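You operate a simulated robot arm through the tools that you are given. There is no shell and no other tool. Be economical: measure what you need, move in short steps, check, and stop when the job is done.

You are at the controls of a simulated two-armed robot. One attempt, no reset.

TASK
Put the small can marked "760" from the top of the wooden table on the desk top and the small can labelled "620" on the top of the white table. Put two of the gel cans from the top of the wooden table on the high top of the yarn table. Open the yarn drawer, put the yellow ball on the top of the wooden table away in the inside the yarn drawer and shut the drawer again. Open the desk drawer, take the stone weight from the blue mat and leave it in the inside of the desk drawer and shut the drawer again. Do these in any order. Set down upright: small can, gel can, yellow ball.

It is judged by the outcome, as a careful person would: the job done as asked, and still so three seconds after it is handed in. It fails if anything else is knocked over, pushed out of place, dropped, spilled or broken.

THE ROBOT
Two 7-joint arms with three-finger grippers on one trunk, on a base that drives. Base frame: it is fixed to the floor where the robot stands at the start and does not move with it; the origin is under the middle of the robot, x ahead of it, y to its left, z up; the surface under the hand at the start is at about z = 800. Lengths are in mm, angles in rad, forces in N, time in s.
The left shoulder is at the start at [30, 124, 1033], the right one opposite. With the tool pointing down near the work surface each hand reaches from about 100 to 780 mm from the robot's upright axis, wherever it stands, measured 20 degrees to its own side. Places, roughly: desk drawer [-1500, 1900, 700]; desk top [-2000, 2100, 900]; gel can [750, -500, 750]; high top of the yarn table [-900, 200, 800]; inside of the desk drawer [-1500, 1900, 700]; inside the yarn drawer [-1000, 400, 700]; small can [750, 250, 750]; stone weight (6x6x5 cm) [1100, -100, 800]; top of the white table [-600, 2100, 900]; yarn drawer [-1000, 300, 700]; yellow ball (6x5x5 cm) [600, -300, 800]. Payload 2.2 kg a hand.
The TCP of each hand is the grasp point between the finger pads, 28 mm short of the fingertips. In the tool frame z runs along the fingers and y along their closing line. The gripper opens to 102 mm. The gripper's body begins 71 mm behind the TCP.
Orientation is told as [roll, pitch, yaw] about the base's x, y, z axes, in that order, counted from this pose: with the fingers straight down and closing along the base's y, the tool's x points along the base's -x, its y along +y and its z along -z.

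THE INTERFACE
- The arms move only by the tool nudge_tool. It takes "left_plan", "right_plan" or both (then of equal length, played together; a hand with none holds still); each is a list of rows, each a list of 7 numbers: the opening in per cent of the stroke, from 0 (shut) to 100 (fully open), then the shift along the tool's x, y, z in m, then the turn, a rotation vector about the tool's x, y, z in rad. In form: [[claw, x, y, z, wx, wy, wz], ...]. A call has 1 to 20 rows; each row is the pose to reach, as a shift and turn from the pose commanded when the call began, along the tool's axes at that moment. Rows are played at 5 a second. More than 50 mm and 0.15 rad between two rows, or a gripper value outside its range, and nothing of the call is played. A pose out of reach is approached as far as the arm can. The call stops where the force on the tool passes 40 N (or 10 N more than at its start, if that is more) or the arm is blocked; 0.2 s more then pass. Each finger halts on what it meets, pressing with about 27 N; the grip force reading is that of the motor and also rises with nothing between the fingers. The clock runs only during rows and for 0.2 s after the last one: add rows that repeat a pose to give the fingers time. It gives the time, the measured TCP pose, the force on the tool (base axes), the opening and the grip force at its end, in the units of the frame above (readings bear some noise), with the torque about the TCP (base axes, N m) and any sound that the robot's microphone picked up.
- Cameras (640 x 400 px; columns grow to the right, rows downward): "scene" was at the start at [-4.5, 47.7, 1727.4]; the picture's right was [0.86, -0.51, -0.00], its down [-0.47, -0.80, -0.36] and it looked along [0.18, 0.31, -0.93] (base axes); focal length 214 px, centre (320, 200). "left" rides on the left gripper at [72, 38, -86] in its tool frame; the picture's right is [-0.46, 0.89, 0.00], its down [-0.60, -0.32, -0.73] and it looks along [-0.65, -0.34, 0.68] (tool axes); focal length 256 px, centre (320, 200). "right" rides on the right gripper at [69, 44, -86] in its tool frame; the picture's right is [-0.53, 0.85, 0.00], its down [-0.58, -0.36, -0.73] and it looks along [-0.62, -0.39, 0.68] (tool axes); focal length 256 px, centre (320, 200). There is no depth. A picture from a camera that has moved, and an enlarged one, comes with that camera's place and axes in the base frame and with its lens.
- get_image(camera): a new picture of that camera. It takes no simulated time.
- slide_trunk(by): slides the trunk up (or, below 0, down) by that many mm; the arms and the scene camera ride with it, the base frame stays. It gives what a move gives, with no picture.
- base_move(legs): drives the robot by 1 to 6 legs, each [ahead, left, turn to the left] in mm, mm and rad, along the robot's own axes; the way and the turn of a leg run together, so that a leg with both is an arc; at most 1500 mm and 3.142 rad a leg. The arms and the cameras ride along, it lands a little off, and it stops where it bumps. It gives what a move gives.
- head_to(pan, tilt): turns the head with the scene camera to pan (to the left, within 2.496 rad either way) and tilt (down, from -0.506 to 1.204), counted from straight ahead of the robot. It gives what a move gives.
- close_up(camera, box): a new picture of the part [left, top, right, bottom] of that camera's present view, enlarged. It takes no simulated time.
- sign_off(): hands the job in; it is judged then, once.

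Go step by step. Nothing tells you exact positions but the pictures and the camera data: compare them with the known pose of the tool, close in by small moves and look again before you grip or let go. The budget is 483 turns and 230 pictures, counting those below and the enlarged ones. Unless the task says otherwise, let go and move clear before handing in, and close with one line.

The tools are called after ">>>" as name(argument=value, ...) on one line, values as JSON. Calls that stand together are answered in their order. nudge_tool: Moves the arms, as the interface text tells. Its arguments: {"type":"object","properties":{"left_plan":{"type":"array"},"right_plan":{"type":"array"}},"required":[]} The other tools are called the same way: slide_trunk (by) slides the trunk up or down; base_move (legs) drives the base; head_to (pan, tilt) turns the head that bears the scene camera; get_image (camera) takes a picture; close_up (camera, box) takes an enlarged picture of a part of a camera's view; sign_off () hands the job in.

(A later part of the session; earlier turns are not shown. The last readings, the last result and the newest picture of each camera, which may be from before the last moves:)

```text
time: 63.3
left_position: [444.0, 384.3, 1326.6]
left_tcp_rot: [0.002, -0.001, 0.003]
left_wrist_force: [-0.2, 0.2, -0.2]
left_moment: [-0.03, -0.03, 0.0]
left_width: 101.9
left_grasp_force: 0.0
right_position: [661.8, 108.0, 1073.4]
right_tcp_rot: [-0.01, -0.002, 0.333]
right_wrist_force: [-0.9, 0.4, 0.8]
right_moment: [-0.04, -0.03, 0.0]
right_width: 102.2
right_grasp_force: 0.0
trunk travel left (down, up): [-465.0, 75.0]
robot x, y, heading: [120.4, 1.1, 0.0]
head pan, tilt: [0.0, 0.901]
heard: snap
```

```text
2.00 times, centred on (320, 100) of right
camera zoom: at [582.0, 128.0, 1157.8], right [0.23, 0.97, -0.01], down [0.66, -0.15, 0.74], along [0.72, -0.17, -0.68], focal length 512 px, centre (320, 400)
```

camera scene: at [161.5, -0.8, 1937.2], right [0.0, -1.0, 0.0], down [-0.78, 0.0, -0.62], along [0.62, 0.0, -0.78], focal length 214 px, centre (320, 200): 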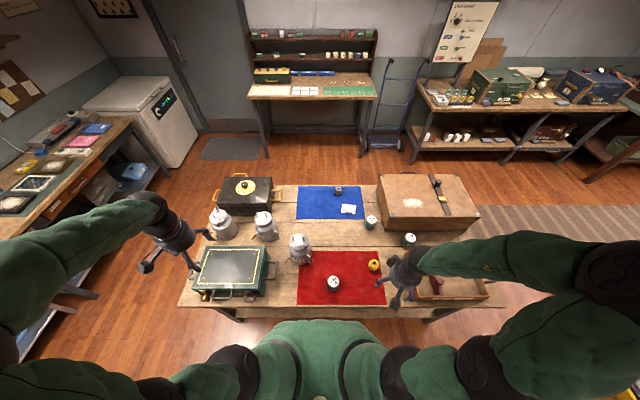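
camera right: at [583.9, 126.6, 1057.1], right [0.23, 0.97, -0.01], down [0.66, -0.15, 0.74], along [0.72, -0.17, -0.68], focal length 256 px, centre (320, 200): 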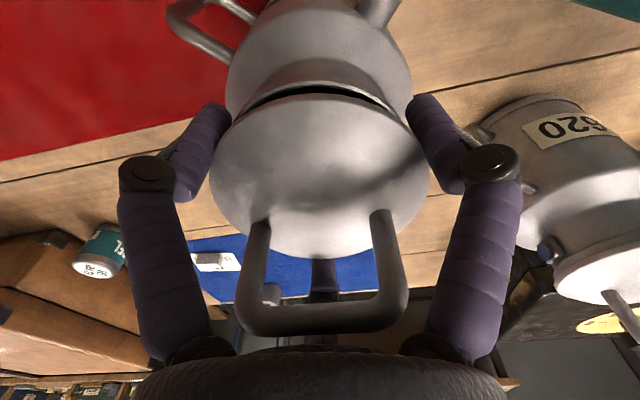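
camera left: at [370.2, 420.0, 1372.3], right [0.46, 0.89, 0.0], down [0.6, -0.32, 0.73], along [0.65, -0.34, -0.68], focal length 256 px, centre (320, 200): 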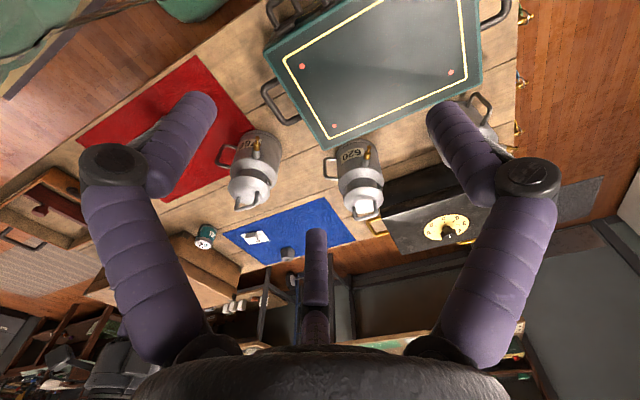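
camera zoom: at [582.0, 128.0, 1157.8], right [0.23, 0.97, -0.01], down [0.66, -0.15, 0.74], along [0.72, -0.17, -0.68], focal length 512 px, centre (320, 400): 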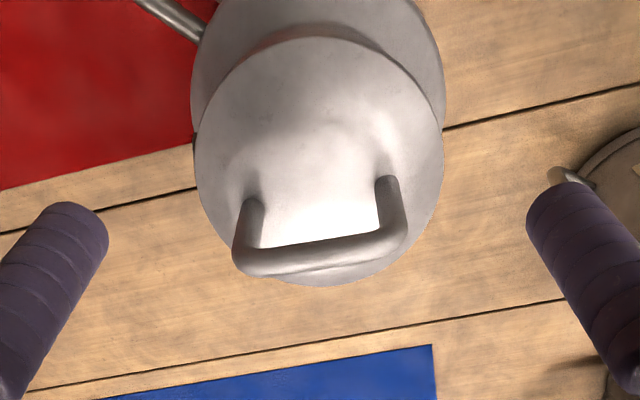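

>>> close_up(camera="scene", box=[270, 220, 350, 270])

>>> get_image(camera="left")

```text
8.00 times, centred on (310, 245) of scene
camera zoom: at [160.8, -0.4, 1937.2], right [0.0, -1.0, 0.0], down [-0.78, 0.0, -0.62], along [0.62, 0.0, -0.78], focal length 1716 px, centre (400, -160)
```

zoom: 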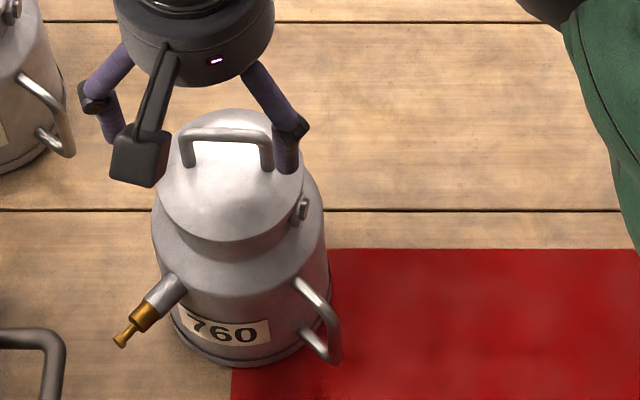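

```text
159 pictures are left
camera left: at [369.4, 421.5, 1412.1], right [0.46, 0.89, 0.0], down [0.6, -0.32, 0.73], along [0.65, -0.34, -0.68], focal length 256 px, centre (320, 200)
```

left: 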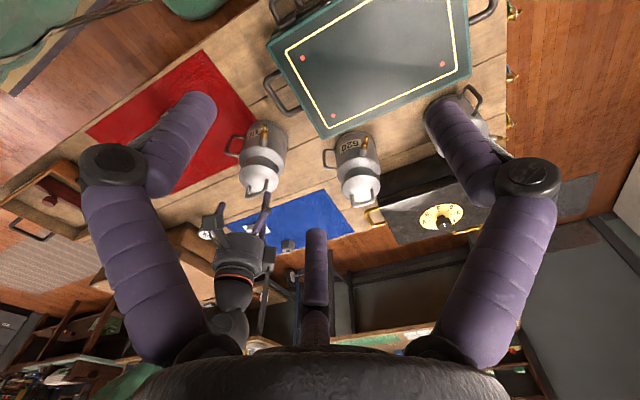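

>>> close_up(camera="left", box=[210, 100, 310, 200])

```text
4.00 times, centred on (260, 150) of left
camera zoom: at [369.4, 421.5, 1412.1], right [0.46, 0.89, 0.0], down [0.6, -0.32, 0.73], along [0.65, -0.34, -0.68], focal length 1024 px, centre (560, 400)
```

zoom: 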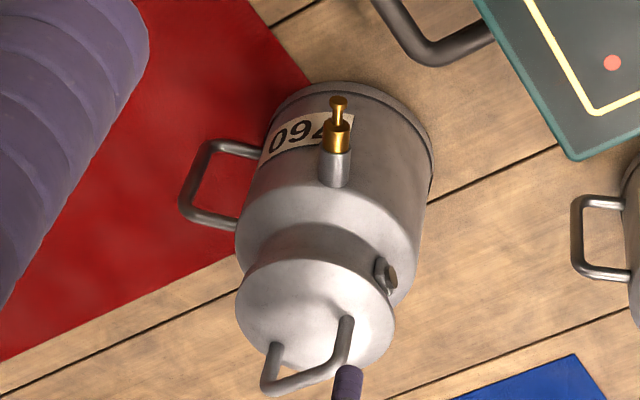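

>>> nudge_tool(right_plan=[[100, 0.02, -0.01, 0, 0, 0, 0], [100, 0.04, -0.02, 0, -0.02, -0.04, 0], [90, 0.06, -0.03, 0, -0.04, -0.08, 0], [80, 0.079, -0.0415, 0, -0.0525, -0.108, 0], [70, 0.079, -0.0415, 0.04, -0.0525, -0.108, 0], [70, 0.079, -0.0415, 0.08, -0.0525, -0.108, 0], [70, 0.079, -0.0415, 0.12, -0.0525, -0.108, 0], [70, 0.079, -0.0415, 0.12, -0.0525, -0.108, 0]])

>>> close_up(camera="scene", box=[270, 220, 350, 270])

>>> get_image(camera="right")

>>> close_up(camera="left", box=[200, 90, 300, 200])

```text
time: 65.1
left_position: [444.3, 384.5, 1325.1]
left_tcp_rot: [-0.002, -0.002, 0.0]
left_wrist_force: [-0.5, 0.4, 0.2]
left_moment: [-0.03, 0.05, 0.02]
left_width: 102.1
left_grasp_force: 0.0
right_position: [604.1, 41.9, 952.3]
right_tcp_rot: [0.044, -0.112, 0.331]
right_wrist_force: [-0.5, -0.5, 0.6]
right_moment: [0.07, 0.02, -0.01]
right_width: 71.2
right_grasp_force: 0.1
trunk travel left (down, up): [-465.0, 75.0]
robot x, y, heading: [121.3, 1.3, 0.003]
head pan, tilt: [0.0, 0.901]
```

```text
8.00 times, centred on (310, 245) of scene
camera zoom: at [161.6, 0.0, 1937.2], right [0.0, -1.0, 0.0], down [-0.78, 0.0, -0.62], along [0.62, 0.0, -0.78], focal length 1716 px, centre (400, -160)
```

zoom: 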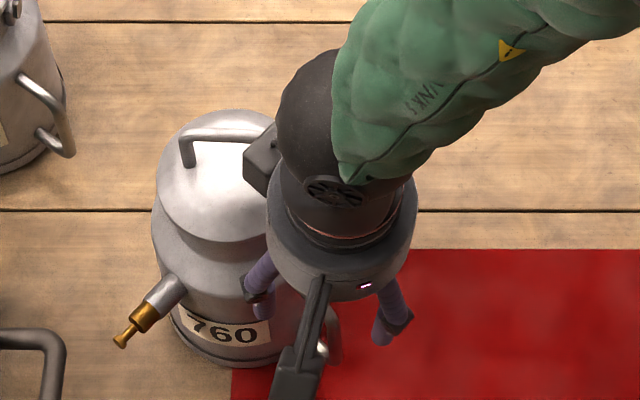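

```text
156 pictures are left
camera right: at [517.5, 54.3, 1031.5], right [0.22, 0.97, 0.1], down [0.59, -0.21, 0.77], along [0.77, -0.12, -0.62], focal length 256 px, centre (320, 200)
```

right: 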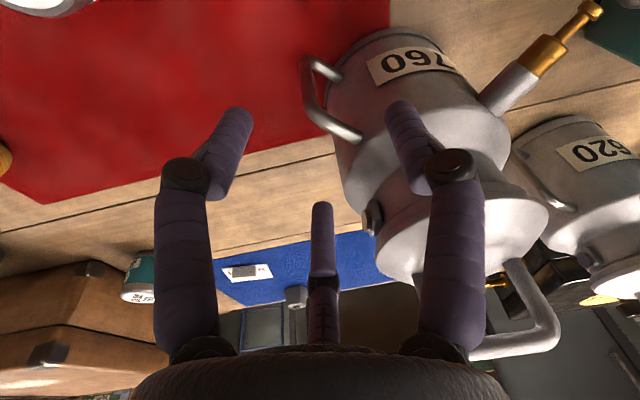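

```text
3.64 times, centred on (250, 145) of left
camera zoom: at [369.9, 421.8, 1411.9], right [0.46, 0.89, 0.0], down [0.6, -0.32, 0.73], along [0.65, -0.34, -0.68], focal length 931 px, centre (574, 400)
```

zoom: 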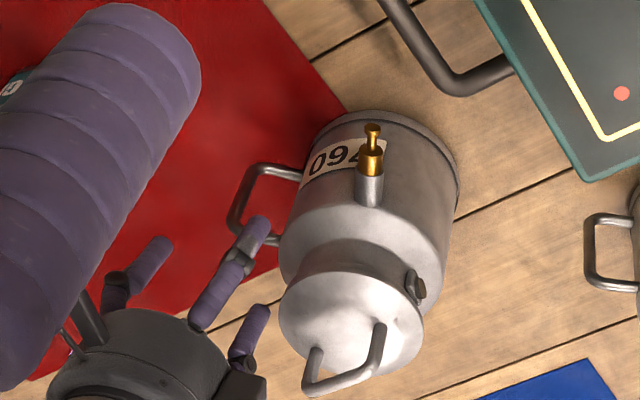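

>>> nudge_tool(right_plan=[[70, 0.004, 0, 0.015, 0, 0, 0], [70, 0.0076, 0, 0.03, 0, 0, 0], [70, 0.0076, 0, 0.045, 0, 0, 0], [70, 0.0076, 0, 0.056, 0, 0, 0], [70, 0.0076, 0, 0.056, 0, 0, 0]])

>>> get_image(camera="right")

>>> close_up(camera="left", box=[200, 90, 300, 200])

```text
time: 66.3
left_position: [443.7, 384.5, 1327.1]
left_tcp_rot: [0.001, -0.003, 0.002]
left_wrist_force: [0.4, 0.0, -0.5]
left_moment: [0.02, 0.03, -0.03]
left_width: 101.9
left_grasp_force: 0.1
right_position: [602.5, 43.4, 896.3]
right_tcp_rot: [0.044, -0.111, 0.33]
right_wrist_force: [0.0, -0.4, -0.5]
right_moment: [0.01, -0.02, 0.04]
right_width: 71.9
right_grasp_force: 0.1
trunk travel left (down, up): [-465.0, 75.0]
robot x, y, heading: [117.5, 0.5, -0.003]
head pan, tilt: [0.0, 0.901]
```

```text
154 pictures are left
camera right: at [515.7, 56.2, 975.3], right [0.22, 0.97, 0.1], down [0.59, -0.21, 0.77], along [0.77, -0.12, -0.62], focal length 256 px, centre (320, 200)
```

right: 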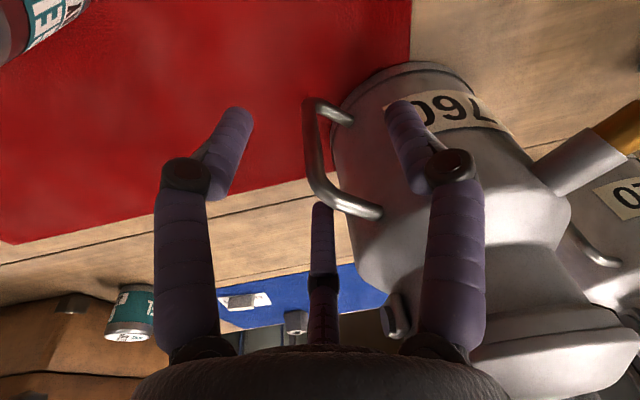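

```text
3.64 times, centred on (250, 145) of left
camera zoom: at [370.1, 421.6, 1411.9], right [0.46, 0.89, 0.0], down [0.6, -0.32, 0.73], along [0.65, -0.34, -0.68], focal length 931 px, centre (574, 400)
```

zoom: 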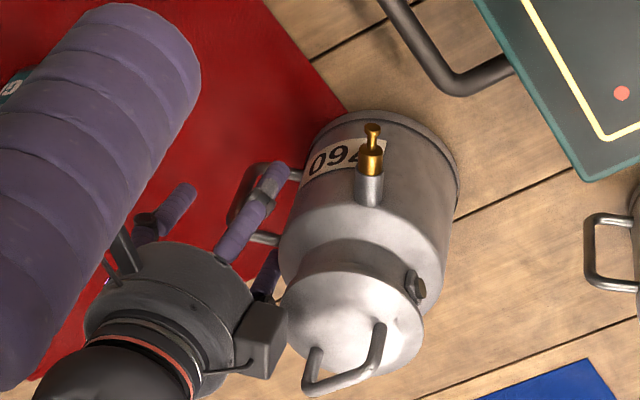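

>>> nudge_tool(right_plan=[[60, 0.001, 0, 0.004, 0, 0, 0], [45, 0.001, 0, 0.007, 0, 0, 0], [30, 0.001, 0, 0.007, 0, 0, 0], [15, 0.001, 0, 0.007, 0, 0, 0], [0, 0.001, 0, 0.007, 0, 0, 0], [0, 0.001, 0, 0.007, 0, 0, 0], [0, 0.001, 0, 0.007, 0, 0, 0]])

>>> get_image(camera="right")

>>> close_up(camera="left", box=[200, 90, 300, 200])

```text
time: 67.9
left_position: [443.9, 385.2, 1325.5]
left_tcp_rot: [-0.003, 0.001, 0.003]
left_wrist_force: [0.3, 0.8, -0.8]
left_moment: [0.0, -0.03, 0.01]
left_width: 102.0
left_grasp_force: 0.1
right_position: [601.8, 42.7, 888.5]
right_tcp_rot: [0.043, -0.111, 0.331]
right_wrist_force: [0.2, 0.0, -1.2]
right_moment: [-0.39, 0.36, -0.01]
right_width: 10.5
right_grasp_force: 27.1
trunk travel left (down, up): [-465.0, 75.0]
robot x, y, heading: [121.2, 0.1, -0.002]
head pan, tilt: [0.0, 0.901]
heard: snap
```

```text
152 pictures are left
camera right: at [514.9, 56.3, 967.9], right [0.22, 0.97, 0.1], down [0.6, -0.21, 0.77], along [0.77, -0.12, -0.63], focal length 256 px, centre (320, 200)
```

right: 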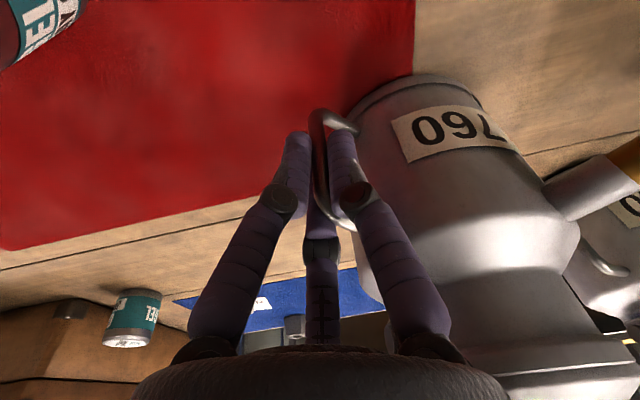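

```text
3.64 times, centred on (250, 145) of left
camera zoom: at [370.8, 421.9, 1411.6], right [0.46, 0.89, 0.0], down [0.6, -0.32, 0.73], along [0.65, -0.34, -0.68], focal length 931 px, centre (574, 400)
```

zoom: 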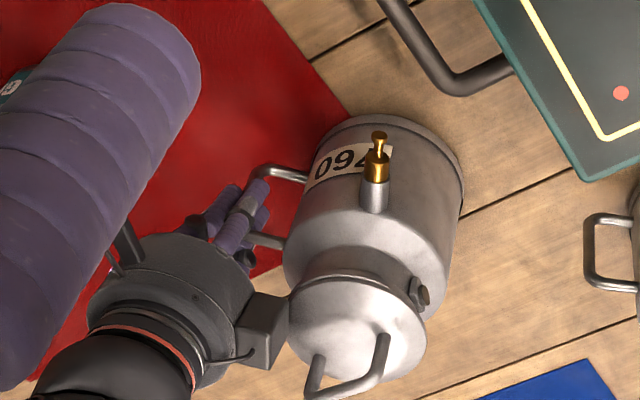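

>>> nudge_tool(right_plan=[[0, 0, 0, -0.004, 0, 0, 0], [0, 0, 0, -0.008, 0, 0, 0], [0, 0, 0, -0.012, 0, 0, 0], [0, 0, 0, -0.015, 0, 0, 0], [0, 0, 0, -0.015, 0, 0, 0]])

>>> close_up(camera="left", box=[200, 90, 300, 200])

>>> close_up(camera="scene", box=[260, 210, 360, 280])

```text
time: 69.1
left_position: [443.8, 384.7, 1326.0]
left_tcp_rot: [0.0, 0.0, 0.0]
left_wrist_force: [-0.5, -0.9, 0.6]
left_moment: [-0.01, 0.01, 0.03]
left_width: 101.8
left_grasp_force: 0.0
right_position: [601.0, 43.4, 904.3]
right_tcp_rot: [0.043, -0.111, 0.332]
right_wrist_force: [0.2, -0.2, -5.8]
right_moment: [-0.39, 0.39, -0.01]
right_width: 10.4
right_grasp_force: 26.9
trunk travel left (down, up): [-465.0, 75.0]
robot x, y, heading: [117.7, 2.4, 0.0]
head pan, tilt: [0.0, 0.901]
```

```text
3.64 times, centred on (250, 145) of left
camera zoom: at [370.8, 421.8, 1411.7], right [0.46, 0.89, 0.0], down [0.6, -0.32, 0.73], along [0.65, -0.34, -0.68], focal length 931 px, centre (574, 400)
```

zoom: 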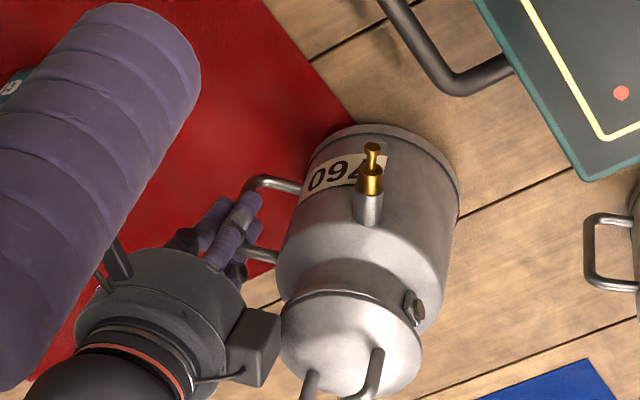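

```text
5.71 times, centred on (310, 245) of scene
camera zoom: at [162.7, 0.0, 1937.1], right [0.0, -1.0, 0.0], down [-0.78, 0.0, -0.62], along [0.62, 0.0, -0.78], focal length 1226 px, centre (377, -57)
```

zoom: 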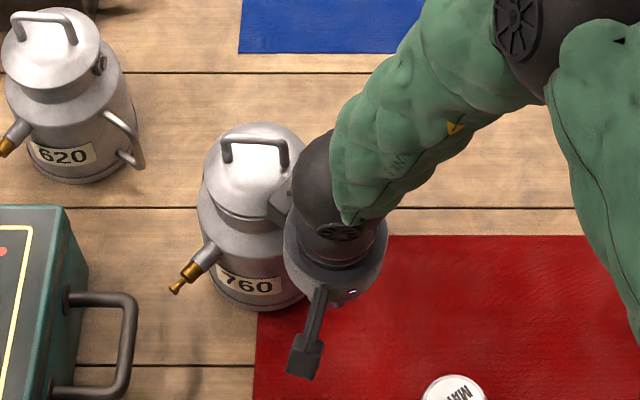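

>>> close_up(camera="scene", box=[285, 225, 325, 265])

>>> close_up(camera="left", box=[235, 150, 275, 190])

```text
10.00 times, centred on (305, 245) of scene
camera zoom: at [162.7, 0.0, 1937.1], right [0.0, -1.0, 0.0], down [-0.78, 0.0, -0.62], along [0.62, 0.0, -0.78], focal length 2145 px, centre (470, -250)
```

zoom: 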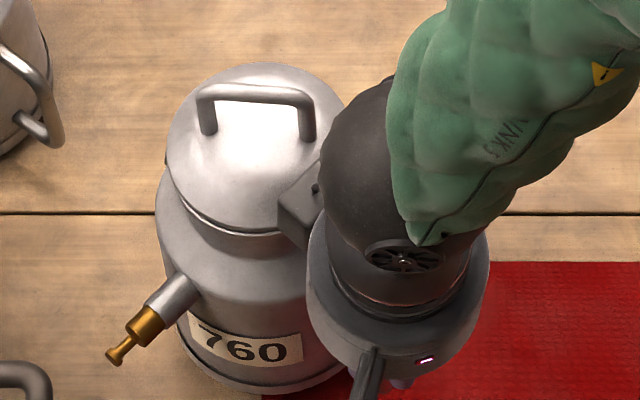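

```text
10.00 times, centred on (255, 170) of left
camera zoom: at [370.8, 421.8, 1411.7], right [0.46, 0.89, 0.0], down [0.6, -0.32, 0.73], along [0.65, -0.34, -0.68], focal length 2560 px, centre (970, 500)
```

zoom: 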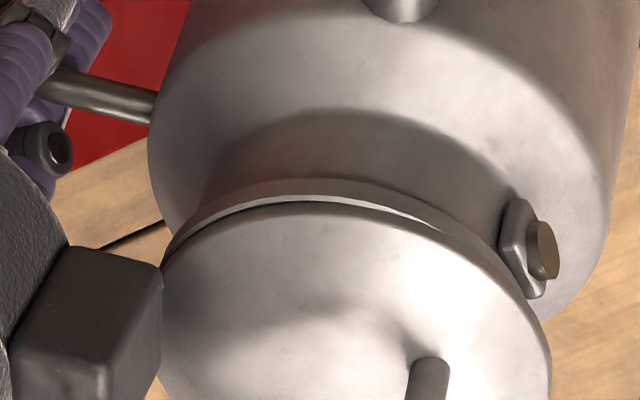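

>>> nudge_tool(right_plan=[[0, 0, 0, 0.006, 0, 0, 0], [0, 0, 0, 0.011, 0, 0, 0], [0, 0, 0, 0.0145, 0, 0, 0], [0, 0, 0, 0.0155, 0, 0, 0], [30, 0, 0, 0.0155, 0, 0, 0], [70, 0, 0, 0.0155, 0, 0, 0], [70, 0, 0, 0.0155, 0, 0, 0]])

>>> close_up(camera="left", box=[200, 90, 300, 200])

```text
time: 70.7
left_position: [444.9, 384.9, 1325.1]
left_tcp_rot: [0.0, 0.0, 0.001]
left_wrist_force: [0.2, -0.6, 0.3]
left_moment: [-0.02, -0.01, -0.01]
left_width: 101.9
left_grasp_force: 0.0
right_position: [600.9, 42.9, 889.3]
right_tcp_rot: [0.043, -0.113, 0.331]
right_wrist_force: [0.8, 0.2, 0.4]
right_moment: [0.0, 0.0, 0.0]
right_width: 71.7
right_grasp_force: 0.1
trunk travel left (down, up): [-465.0, 75.0]
robot x, y, heading: [121.0, 2.1, 0.003]
head pan, tilt: [0.0, 0.901]
```

```text
3.64 times, centred on (250, 145) of left
camera zoom: at [370.2, 421.7, 1411.8], right [0.46, 0.89, 0.0], down [0.6, -0.32, 0.73], along [0.65, -0.34, -0.68], focal length 931 px, centre (574, 400)
```

zoom: 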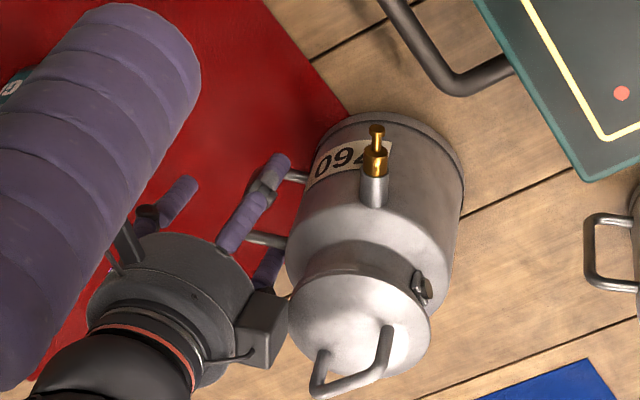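

>>> nudge_tool(right_plan=[[70, 0, 0, -0.04, 0, 0, 0], [70, 0, 0, -0.08, 0, 0, 0], [100, 0, 0, -0.12, 0, 0, 0], [100, 0, 0, -0.16, 0.02, 0.05, 0], [100, 0, 0, -0.18, 0.0525, 0.108, 0], [100, -0.03, 0.015, -0.18, 0.0525, 0.108, 0], [100, -0.07, 0.03, -0.18, 0.0525, 0.108, 0], [100, -0.101, 0.05, -0.17, 0.0525, 0.108, 0], [100, -0.101, 0.05, -0.135, 0.0525, 0.108, 0], [100, -0.101, 0.05, -0.135, 0.0525, 0.108, 0]])

>>> close_up(camera="right", box=[190, 10, 450, 210])

```text
time: 72.9
left_position: [444.2, 384.7, 1327.2]
left_tcp_rot: [-0.001, -0.001, 0.0]
left_wrist_force: [0.4, 0.3, 0.1]
left_moment: [0.0, 0.0, -0.03]
left_width: 102.0
left_grasp_force: 0.1
right_position: [667.9, 112.2, 1036.1]
right_tcp_rot: [-0.011, -0.004, 0.333]
right_wrist_force: [0.0, -0.5, 0.8]
right_moment: [0.01, 0.0, -0.03]
right_width: 102.0
right_grasp_force: 0.0
trunk travel left (down, up): [-465.0, 75.0]
robot x, y, heading: [117.3, -0.8, 0.001]
head pan, tilt: [0.0, 0.901]
```

```text
2.00 times, centred on (320, 110) of right
camera zoom: at [587.7, 132.4, 1121.1], right [0.23, 0.97, -0.01], down [0.66, -0.15, 0.74], along [0.72, -0.17, -0.68], focal length 512 px, centre (320, 380)
```

zoom: 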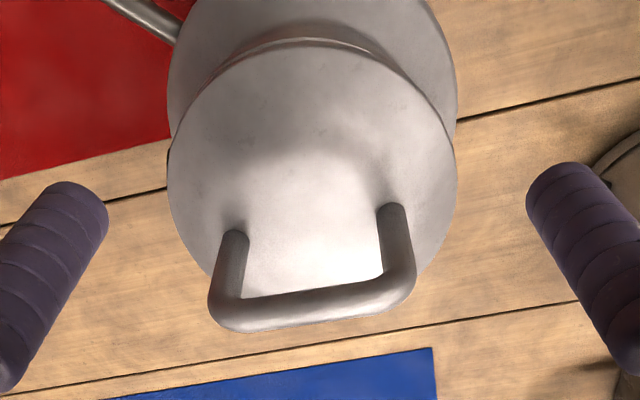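

>>> nudge_tool(right_plan=[[100, 0.004, -0.001, 0.02, 0, 0, 0], [100, 0.004, -0.001, 0.04, 0, 0, 0], [100, 0.004, -0.001, 0.06, 0, 0, 0], [100, 0.004, -0.001, 0.068, 0, 0, 0], [80, 0.004, -0.001, 0.068, 0, 0, 0], [60, 0.004, -0.001, 0.068, 0, 0, 0], [40, 0.004, -0.001, 0.068, 0, 0, 0], [40, 0.004, -0.001, 0.072, 0, 0, 0], [40, 0.004, -0.001, 0.076, 0, 0, 0], [40, 0.004, -0.001, 0.08, 0, 0, 0], [40, 0.004, -0.001, 0.082, 0, 0, 0]])

>>> get_image(camera="right")

```text
time: 75.3
left_position: [444.1, 384.3, 1326.0]
left_tcp_rot: [0.0, -0.002, 0.0]
left_wrist_force: [0.3, -0.6, 0.6]
left_moment: [0.0, -0.01, 0.0]
left_width: 101.8
left_grasp_force: 0.0
right_position: [665.9, 109.3, 955.5]
right_tcp_rot: [-0.008, -0.008, 0.332]
right_wrist_force: [4.3, -3.7, 24.2]
right_moment: [-0.02, 0.04, -0.05]
right_width: 89.8
right_grasp_force: 26.7
trunk travel left (down, up): [-465.0, 75.0]
robot x, y, heading: [118.5, 2.3, -0.002]
head pan, tilt: [0.0, 0.901]
```

```text
144 pictures are left
camera right: at [585.6, 129.2, 1040.3], right [0.23, 0.97, 0.0], down [0.66, -0.15, 0.74], along [0.72, -0.17, -0.67], focal length 256 px, centre (320, 200)
```

right: 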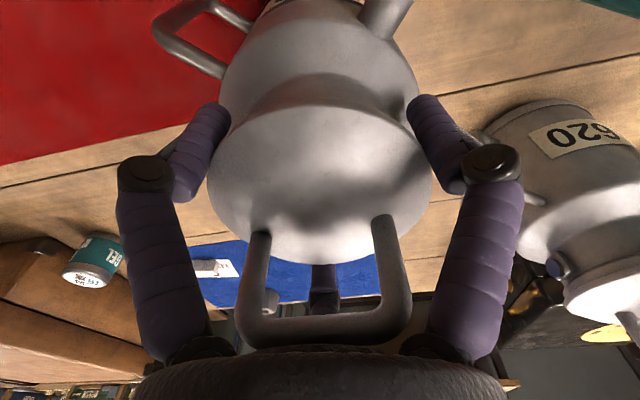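

>>> nudge_tool(right_plan=[[80, 0, 0, 0, 0, 0, 0], [100, 0, 0, -0.004, 0, 0, 0], [100, 0, 0, -0.02, 0, 0, 0], [100, 0, 0, -0.06, 0, 0, 0], [100, 0, 0, -0.1, 0, 0, 0], [100, 0, 0, -0.12, 0, 0, 0]])

>>> close_up(camera="right", box=[190, 0, 450, 180])

>>> close_up(camera="left", box=[230, 140, 290, 200])

```text
time: 76.7
left_position: [444.1, 384.7, 1326.2]
left_tcp_rot: [0.0, -0.001, 0.0]
left_wrist_force: [-0.8, -0.6, 0.0]
left_moment: [0.02, -0.01, 0.02]
left_width: 102.0
left_grasp_force: 0.1
right_position: [663.8, 111.1, 1074.3]
right_tcp_rot: [-0.011, -0.002, 0.334]
right_wrist_force: [0.0, 0.0, 0.8]
right_moment: [0.03, -0.02, 0.03]
right_width: 102.2
right_grasp_force: 0.0
trunk travel left (down, up): [-465.0, 75.0]
robot x, y, heading: [120.9, 4.0, 0.006]
head pan, tilt: [0.0, 0.901]
heard: snap
```

```text
2.22 times, centred on (320, 90) of right
camera zoom: at [583.3, 130.8, 1158.8], right [0.23, 0.97, -0.01], down [0.66, -0.15, 0.74], along [0.72, -0.17, -0.68], focal length 569 px, centre (320, 444)
```

zoom: 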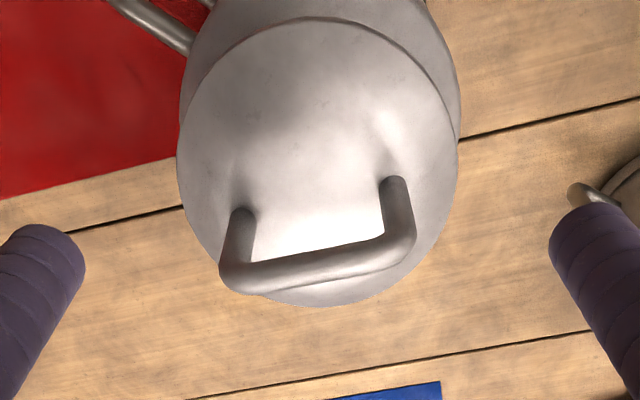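

```text
6.67 times, centred on (260, 170) of left
camera zoom: at [370.2, 421.7, 1411.8], right [0.46, 0.89, 0.0], down [0.6, -0.32, 0.73], along [0.65, -0.34, -0.68], focal length 1707 px, centre (720, 400)
```

zoom: 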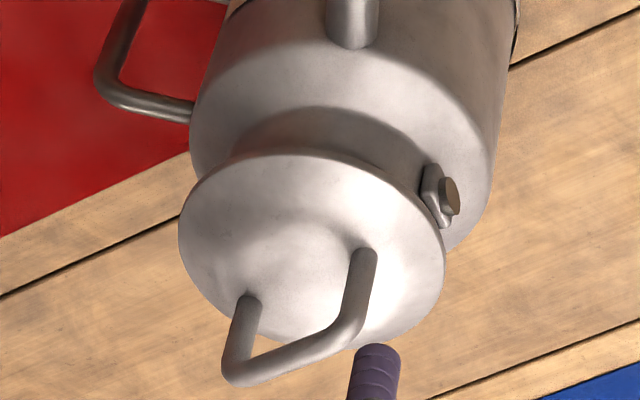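

>>> nudge_tool(right_plan=[[100, 0.03, -0.015, 0, 0, 0, 0], [100, 0.06, -0.03, 0, -0.03, -0.06, 0], [90, 0.094, -0.049, 0, -0.07, -0.14, 0], [80, 0.094, -0.049, 0.04, -0.1137, -0.234, 0], [70, 0.094, -0.049, 0.085, -0.1137, -0.234, 0], [70, 0.094, -0.049, 0.125, -0.1137, -0.234, 0], [70, 0.094, -0.049, 0.125, -0.1137, -0.234, 0]])

>>> get_image(camera="right")

>>> close_up(camera="left", box=[200, 90, 300, 200])

```text
time: 78.3
left_position: [444.3, 385.3, 1326.6]
left_tcp_rot: [-0.003, -0.003, -0.001]
left_wrist_force: [0.1, 0.5, -0.1]
left_moment: [-0.02, 0.01, -0.01]
left_width: 102.0
left_grasp_force: 0.0
right_position: [591.8, 33.4, 948.9]
right_tcp_rot: [0.107, -0.238, 0.322]
right_wrist_force: [-0.1, -1.2, 0.2]
right_moment: [0.01, -0.02, -0.03]
right_width: 71.7
right_grasp_force: 0.1
trunk travel left (down, up): [-465.0, 75.0]
robot x, y, heading: [117.0, 1.7, -0.0]
head pan, tilt: [0.0, 0.901]
```

```text
141 pictures are left
camera right: at [496.7, 38.0, 1019.5], right [0.21, 0.95, 0.21], down [0.52, -0.29, 0.8], along [0.83, -0.06, -0.55], focal length 256 px, centre (320, 200)
```

right: 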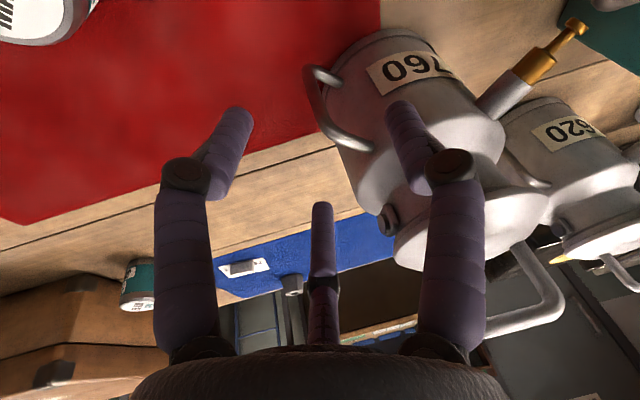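

```text
3.64 times, centred on (250, 145) of left
camera zoom: at [369.9, 421.9, 1411.9], right [0.46, 0.89, 0.0], down [0.6, -0.32, 0.73], along [0.65, -0.34, -0.68], focal length 931 px, centre (574, 400)
```

zoom: 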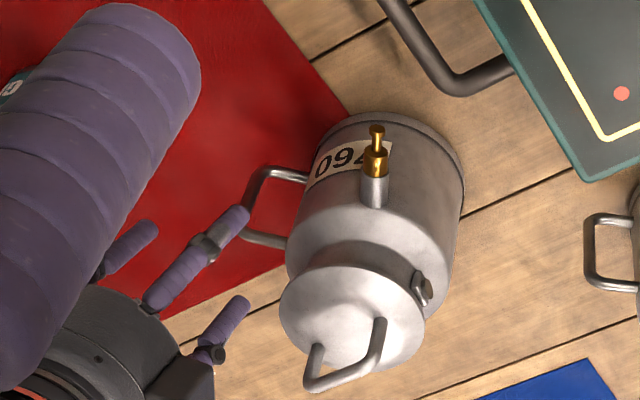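

>>> nudge_tool(right_plan=[[70, 0, 0.001, 0.02, 0, 0, 0], [70, 0, 0.001, 0.04, 0, 0, 0], [70, 0, 0.001, 0.055, 0, 0, 0], [70, 0, 0.001, 0.061, 0, 0, 0], [70, 0, 0.001, 0.061, 0, 0, 0]])

>>> get_image(camera="right")

>>> close_up(camera="left", box=[200, 90, 300, 200])

```text
time: 79.5
left_position: [443.9, 384.8, 1326.4]
left_tcp_rot: [-0.001, -0.003, 0.001]
left_wrist_force: [-0.2, 0.5, -0.1]
left_moment: [0.03, -0.02, -0.01]
left_width: 102.0
left_grasp_force: 0.0
right_position: [603.9, 43.5, 889.4]
right_tcp_rot: [0.106, -0.237, 0.322]
right_wrist_force: [0.1, -0.5, 0.2]
right_moment: [0.0, 0.03, 0.0]
right_width: 71.6
right_grasp_force: 0.1
trunk travel left (down, up): [-465.0, 75.0]
robot x, y, heading: [119.1, 2.2, -0.001]
head pan, tilt: [0.0, 0.901]
```

```text
139 pictures are left
camera right: at [508.8, 49.0, 961.8], right [0.21, 0.95, 0.21], down [0.52, -0.29, 0.81], along [0.83, -0.06, -0.55], focal length 256 px, centre (320, 200)
```

right: 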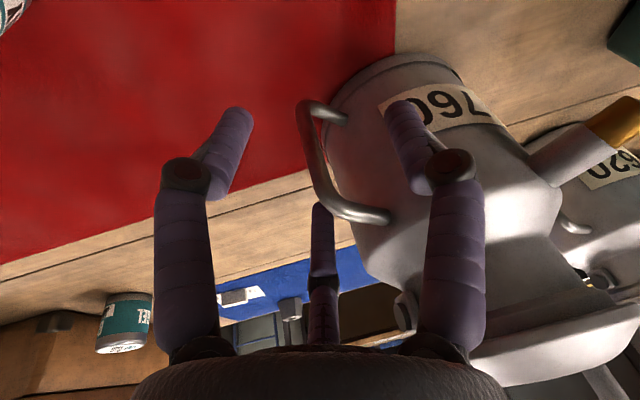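

```text
3.64 times, centred on (250, 145) of left
camera zoom: at [370.2, 421.6, 1411.9], right [0.46, 0.89, 0.0], down [0.6, -0.32, 0.73], along [0.65, -0.34, -0.68], focal length 931 px, centre (574, 400)
```

zoom: 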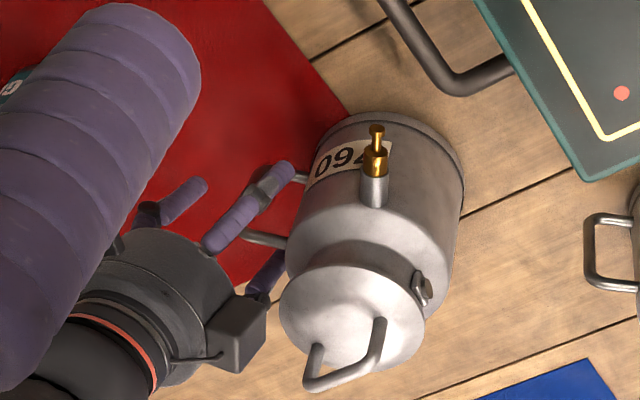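

>>> nudge_tool(right_plan=[[50, -0.001, 0.001, 0, 0, 0, 0], [30, -0.001, 0.001, 0, 0, 0, 0], [10, -0.001, 0.001, 0, 0, 0, 0], [0, -0.001, 0.001, 0, 0, 0, 0], [0, -0.001, 0.001, 0, 0, 0, 0], [0, -0.001, 0.001, 0, 0, 0, 0]])

>>> nudge_tool(right_plan=[[0, 0.002, 0, -0.01, 0, 0, 0], [0, 0.004, 0.0, -0.02, 0, 0, 0], [0, 0.006, 0, -0.03, 0, 0, 0], [0, 0.006, 0, -0.03, 0, 0, 0]])

>>> close_up(camera="left", box=[200, 90, 300, 200])

>>> close_up(camera="scene", box=[260, 210, 360, 280])

```text
time: 80.9
left_position: [445.0, 386.0, 1325.5]
left_tcp_rot: [-0.002, 0.002, 0.003]
left_wrist_force: [-1.4, 0.4, -0.1]
left_moment: [0.01, 0.01, -0.01]
left_width: 102.3
left_grasp_force: 0.1
right_position: [603.4, 44.6, 890.4]
right_tcp_rot: [0.107, -0.236, 0.321]
right_wrist_force: [0.4, 0.0, -0.4]
right_moment: [-0.39, 0.35, 0.01]
right_width: 11.0
right_grasp_force: 26.9
trunk travel left (down, up): [-465.0, 75.0]
robot x, y, heading: [119.2, 6.1, 0.001]
head pan, tilt: [0.0, 0.901]
```

```text
time: 81.9
left_position: [444.0, 385.8, 1325.7]
left_tcp_rot: [-0.003, 0.001, 0.001]
left_wrist_force: [0.0, 0.5, 0.8]
left_moment: [-0.03, 0.01, -0.02]
left_width: 102.1
left_grasp_force: 0.2
right_position: [592.1, 38.8, 916.9]
right_tcp_rot: [0.107, -0.238, 0.323]
right_wrist_force: [0.7, -0.3, -6.0]
right_moment: [-0.39, 0.38, -0.01]
right_width: 11.1
right_grasp_force: 27.2
trunk travel left (down, up): [-465.0, 75.0]
robot x, y, heading: [121.1, 1.3, -0.006]
head pan, tilt: [0.0, 0.901]
```

```text
3.64 times, centred on (250, 145) of left
camera zoom: at [370.9, 421.9, 1411.6], right [0.46, 0.89, 0.0], down [0.6, -0.32, 0.73], along [0.65, -0.34, -0.68], focal length 931 px, centre (574, 400)
```

zoom: 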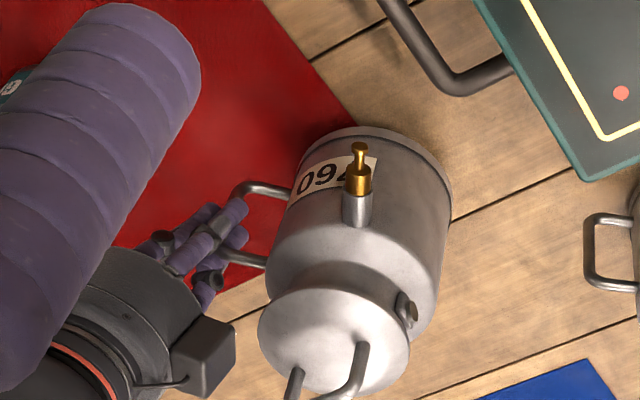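

```text
5.71 times, centred on (310, 245) of scene
camera zoom: at [162.9, 0.1, 1937.1], right [0.0, -1.0, 0.0], down [-0.78, 0.0, -0.62], along [0.62, 0.0, -0.78], focal length 1226 px, centre (377, -57)
```

zoom: 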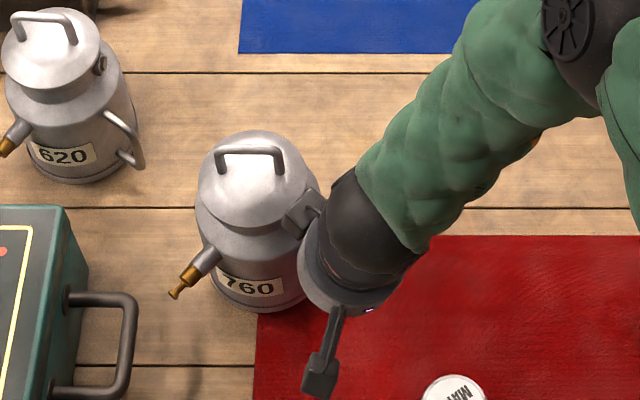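

>>> nudge_tool(right_plan=[[0, -0.007, 0.003, -0.029, 0, 0, 0], [0, -0.014, 0.006, -0.058, 0, 0, 0], [0, -0.024, 0.01, -0.097, 0, 0, 0], [0, -0.004, -0.003, -0.115, 0, 0, 0], [0, 0.016, -0.016, -0.133, 0, 0, 0], [0, 0.036, -0.029, -0.151, 0, 0, 0], [0, 0.056, -0.042, -0.169, 0, 0, 0], [0, 0.076, -0.055, -0.187, 0, 0, 0], [0, 0.096, -0.068, -0.205, 0, 0, 0], [0, 0.116, -0.08, -0.223, 0, 0, 0], [0, 0.136, -0.092, -0.24, 0, 0, 0], [0, 0.136, -0.092, -0.24, 0, 0, 0]])

>>> get_image(camera="scene")

```text
time: 84.5
left_position: [445.6, 385.1, 1326.8]
left_tcp_rot: [-0.002, 0.0, -0.001]
left_wrist_force: [0.0, 0.5, 0.5]
left_moment: [-0.02, 0.05, 0.02]
left_width: 102.1
left_grasp_force: 0.1
right_position: [454.2, -132.9, 1108.0]
right_tcp_rot: [0.106, -0.238, 0.321]
right_wrist_force: [0.1, -0.1, -5.9]
right_moment: [-0.42, 0.4, 0.02]
right_width: 11.0
right_grasp_force: 26.9
trunk travel left (down, up): [-465.0, 75.0]
robot x, y, heading: [118.6, 1.9, -0.002]
head pan, tilt: [0.0, 0.901]
```

```text
135 pictures are left
camera scene: at [163.5, 0.4, 1937.1], right [0.0, -1.0, 0.0], down [-0.78, 0.0, -0.62], along [0.62, 0.0, -0.78], focal length 214 px, centre (320, 200)
```

scene: 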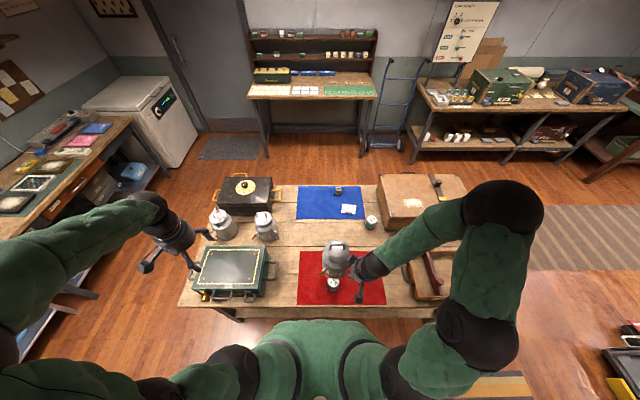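

>>> close_up(camera="scene", box=[230, 200, 310, 250])

>>> close_up(camera="left", box=[300, 110, 400, 220])

```text
8.00 times, centred on (270, 225) of scene
camera zoom: at [163.5, 0.4, 1937.1], right [0.0, -1.0, 0.0], down [-0.78, 0.0, -0.62], along [0.62, 0.0, -0.78], focal length 1716 px, centre (720, 0)
```

zoom: 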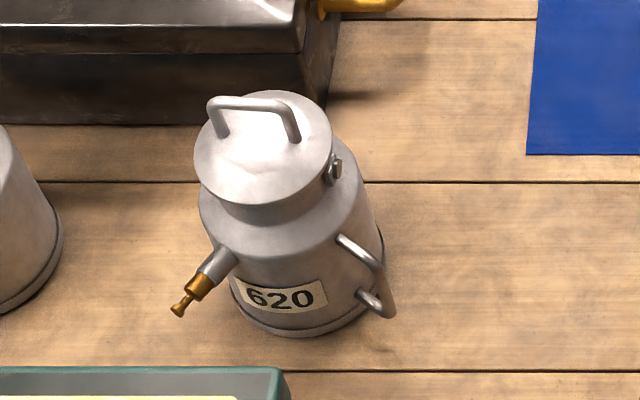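

```text
3.64 times, centred on (350, 165) of left
camera zoom: at [371.3, 422.1, 1411.4], right [0.46, 0.89, 0.0], down [0.6, -0.32, 0.73], along [0.65, -0.34, -0.68], focal length 931 px, centre (211, 327)
```

zoom: 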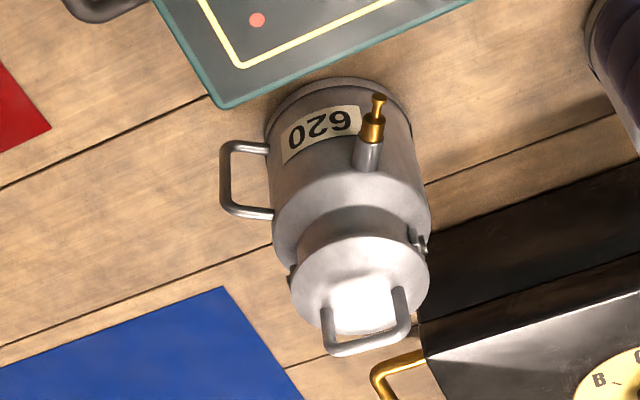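

>>> nudge_tool(left_plan=[[100, -0.033, -0.018, 0.014, 0, 0, -0.05], [100, -0.066, -0.036, 0.028, 0, 0, -0.1], [100, -0.1, -0.054, 0.042, 0, 0, -0.15], [100, -0.133, -0.072, 0.056, 0, 0, -0.2], [100, -0.166, -0.09, 0.07, 0, 0, -0.25], [100, -0.2, -0.108, 0.084, 0, 0, -0.3], [100, -0.233, -0.126, 0.1, 0, 0, -0.35], [100, -0.266, -0.144, 0.12, 0, 0, -0.4], [100, -0.3007, -0.161, 0.147, 0, 0, -0.4], [100, -0.3007, -0.161, 0.147, 0, 0, -0.4]])

>>> get_image(camera="scene")

```text
time: 86.7
left_position: [744.0, 223.9, 1179.7]
left_tcp_rot: [-0.002, -0.002, 0.402]
left_wrist_force: [-0.5, 0.1, 0.0]
left_moment: [-0.02, -0.02, 0.01]
left_width: 101.9
left_grasp_force: 0.1
right_position: [452.1, -130.5, 1108.0]
right_tcp_rot: [0.105, -0.239, 0.321]
right_wrist_force: [-0.5, 0.4, -5.3]
right_moment: [-0.4, 0.34, 0.02]
right_width: 10.7
right_grasp_force: 27.5
trunk travel left (down, up): [-465.0, 75.0]
robot x, y, heading: [118.0, 1.6, 0.002]
head pan, tilt: [0.0, 0.901]
```

```text
132 pictures are left
camera scene: at [160.4, 0.1, 1937.3], right [0.0, -1.0, 0.0], down [-0.78, 0.0, -0.62], along [0.62, 0.0, -0.78], focal length 214 px, centre (320, 200)
```

scene: 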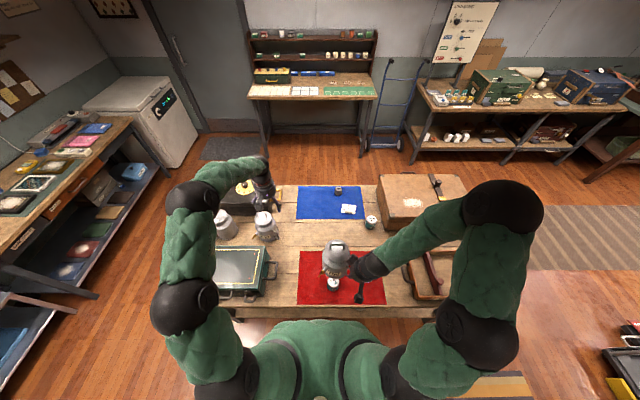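

>>> nudge_tool(left_plan=[[100, 0, 0, 0.04, -0.045, -0.072, 0], [90, 0, 0, 0.08, -0.09, -0.145, 0], [80, 0, 0, 0.12, -0.1357, -0.2174, 0], [70, 0, 0, 0.16, -0.1357, -0.2174, 0], [70, 0, 0, 0.2, -0.1357, -0.2174, 0], [70, 0, 0, 0.228, -0.1357, -0.2174, 0], [70, 0, 0, 0.228, -0.1357, -0.2174, 0]])

>>> get_image(camera="left")

>>> close_up(camera="scene", box=[230, 190, 310, 250])

```text
time: 88.3
left_position: [747.1, 223.7, 950.8]
left_tcp_rot: [0.136, -0.217, 0.388]
left_wrist_force: [-0.2, 0.4, 0.8]
left_moment: [0.05, -0.02, -0.01]
left_width: 71.4
left_grasp_force: 0.0
right_position: [454.3, -131.2, 1108.7]
right_tcp_rot: [0.108, -0.237, 0.32]
right_wrist_force: [0.3, 0.4, -6.7]
right_moment: [-0.37, 0.35, 0.0]
right_width: 10.8
right_grasp_force: 26.9
trunk travel left (down, up): [-465.0, 75.0]
robot x, y, heading: [120.1, 0.5, 0.001]
head pan, tilt: [0.0, 0.901]
```

```text
131 pictures are left
camera left: at [650.9, 212.5, 1024.0], right [0.07, 0.97, 0.22], down [0.57, -0.22, 0.8], along [0.82, 0.07, -0.56], focal length 256 px, centre (320, 200)
```

left: 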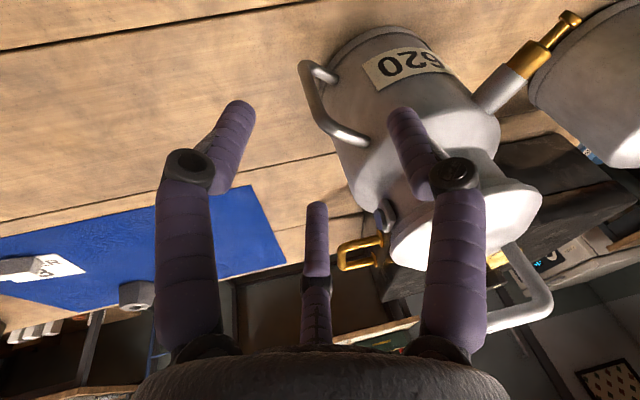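

```text
6.67 times, centred on (270, 220) of scene
camera zoom: at [162.0, -0.4, 1937.2], right [0.0, -1.0, 0.0], down [-0.78, 0.0, -0.62], along [0.62, 0.0, -0.78], focal length 1430 px, centre (653, 67)
```

zoom: 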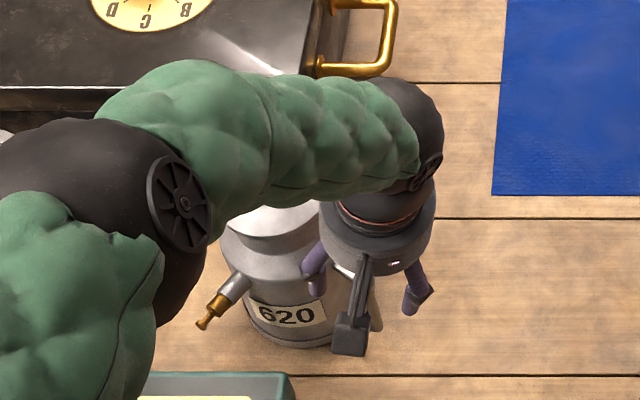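

>>> nudge_tool(left_plan=[[70, 0, 0.001, 0.02, 0, 0, 0], [70, 0, 0.001, 0.04, 0, 0, 0], [70, 0, 0.001, 0.055, 0, 0, 0], [70, 0, 0.001, 0.063, 0, 0, 0], [70, 0, 0.001, 0.063, 0, 0, 0]])

>>> get_image(camera="left")

>>> close_up(camera="scene", box=[230, 190, 310, 250])

```text
time: 89.5
left_position: [754.3, 237.4, 888.9]
left_tcp_rot: [0.136, -0.218, 0.385]
left_wrist_force: [-0.4, 0.1, 0.4]
left_moment: [0.04, 0.05, 0.0]
left_width: 71.4
left_grasp_force: 0.0
right_position: [454.2, -131.0, 1107.7]
right_tcp_rot: [0.106, -0.237, 0.321]
right_wrist_force: [0.4, 0.3, -5.9]
right_moment: [-0.39, 0.4, 0.0]
right_width: 10.7
right_grasp_force: 26.8
trunk travel left (down, up): [-465.0, 75.0]
robot x, y, heading: [116.1, 1.5, 0.006]
head pan, tilt: [0.0, 0.901]
```

```text
129 pictures are left
camera left: at [660.1, 226.2, 962.9], right [0.07, 0.97, 0.22], down [0.57, -0.22, 0.8], along [0.82, 0.07, -0.57], focal length 256 px, centre (320, 200)
```

left: 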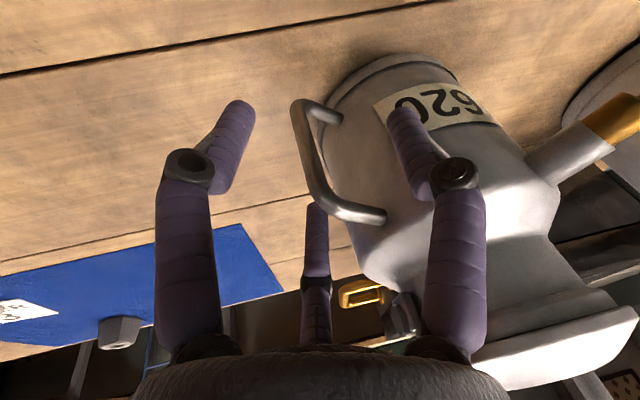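

```text
6.67 times, centred on (270, 220) of scene
camera zoom: at [162.5, -0.5, 1937.2], right [0.0, -1.0, 0.0], down [-0.78, 0.0, -0.62], along [0.62, 0.0, -0.78], focal length 1430 px, centre (653, 67)
```

zoom: 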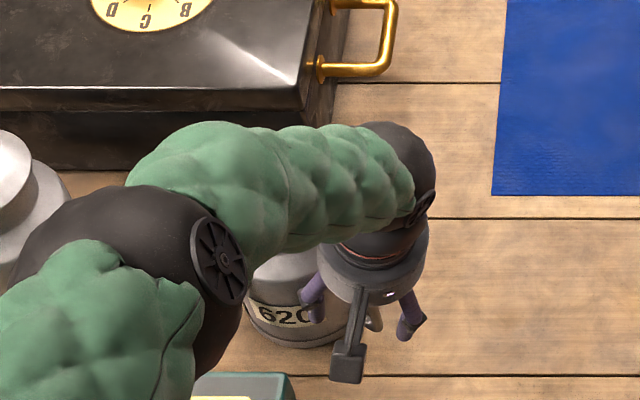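

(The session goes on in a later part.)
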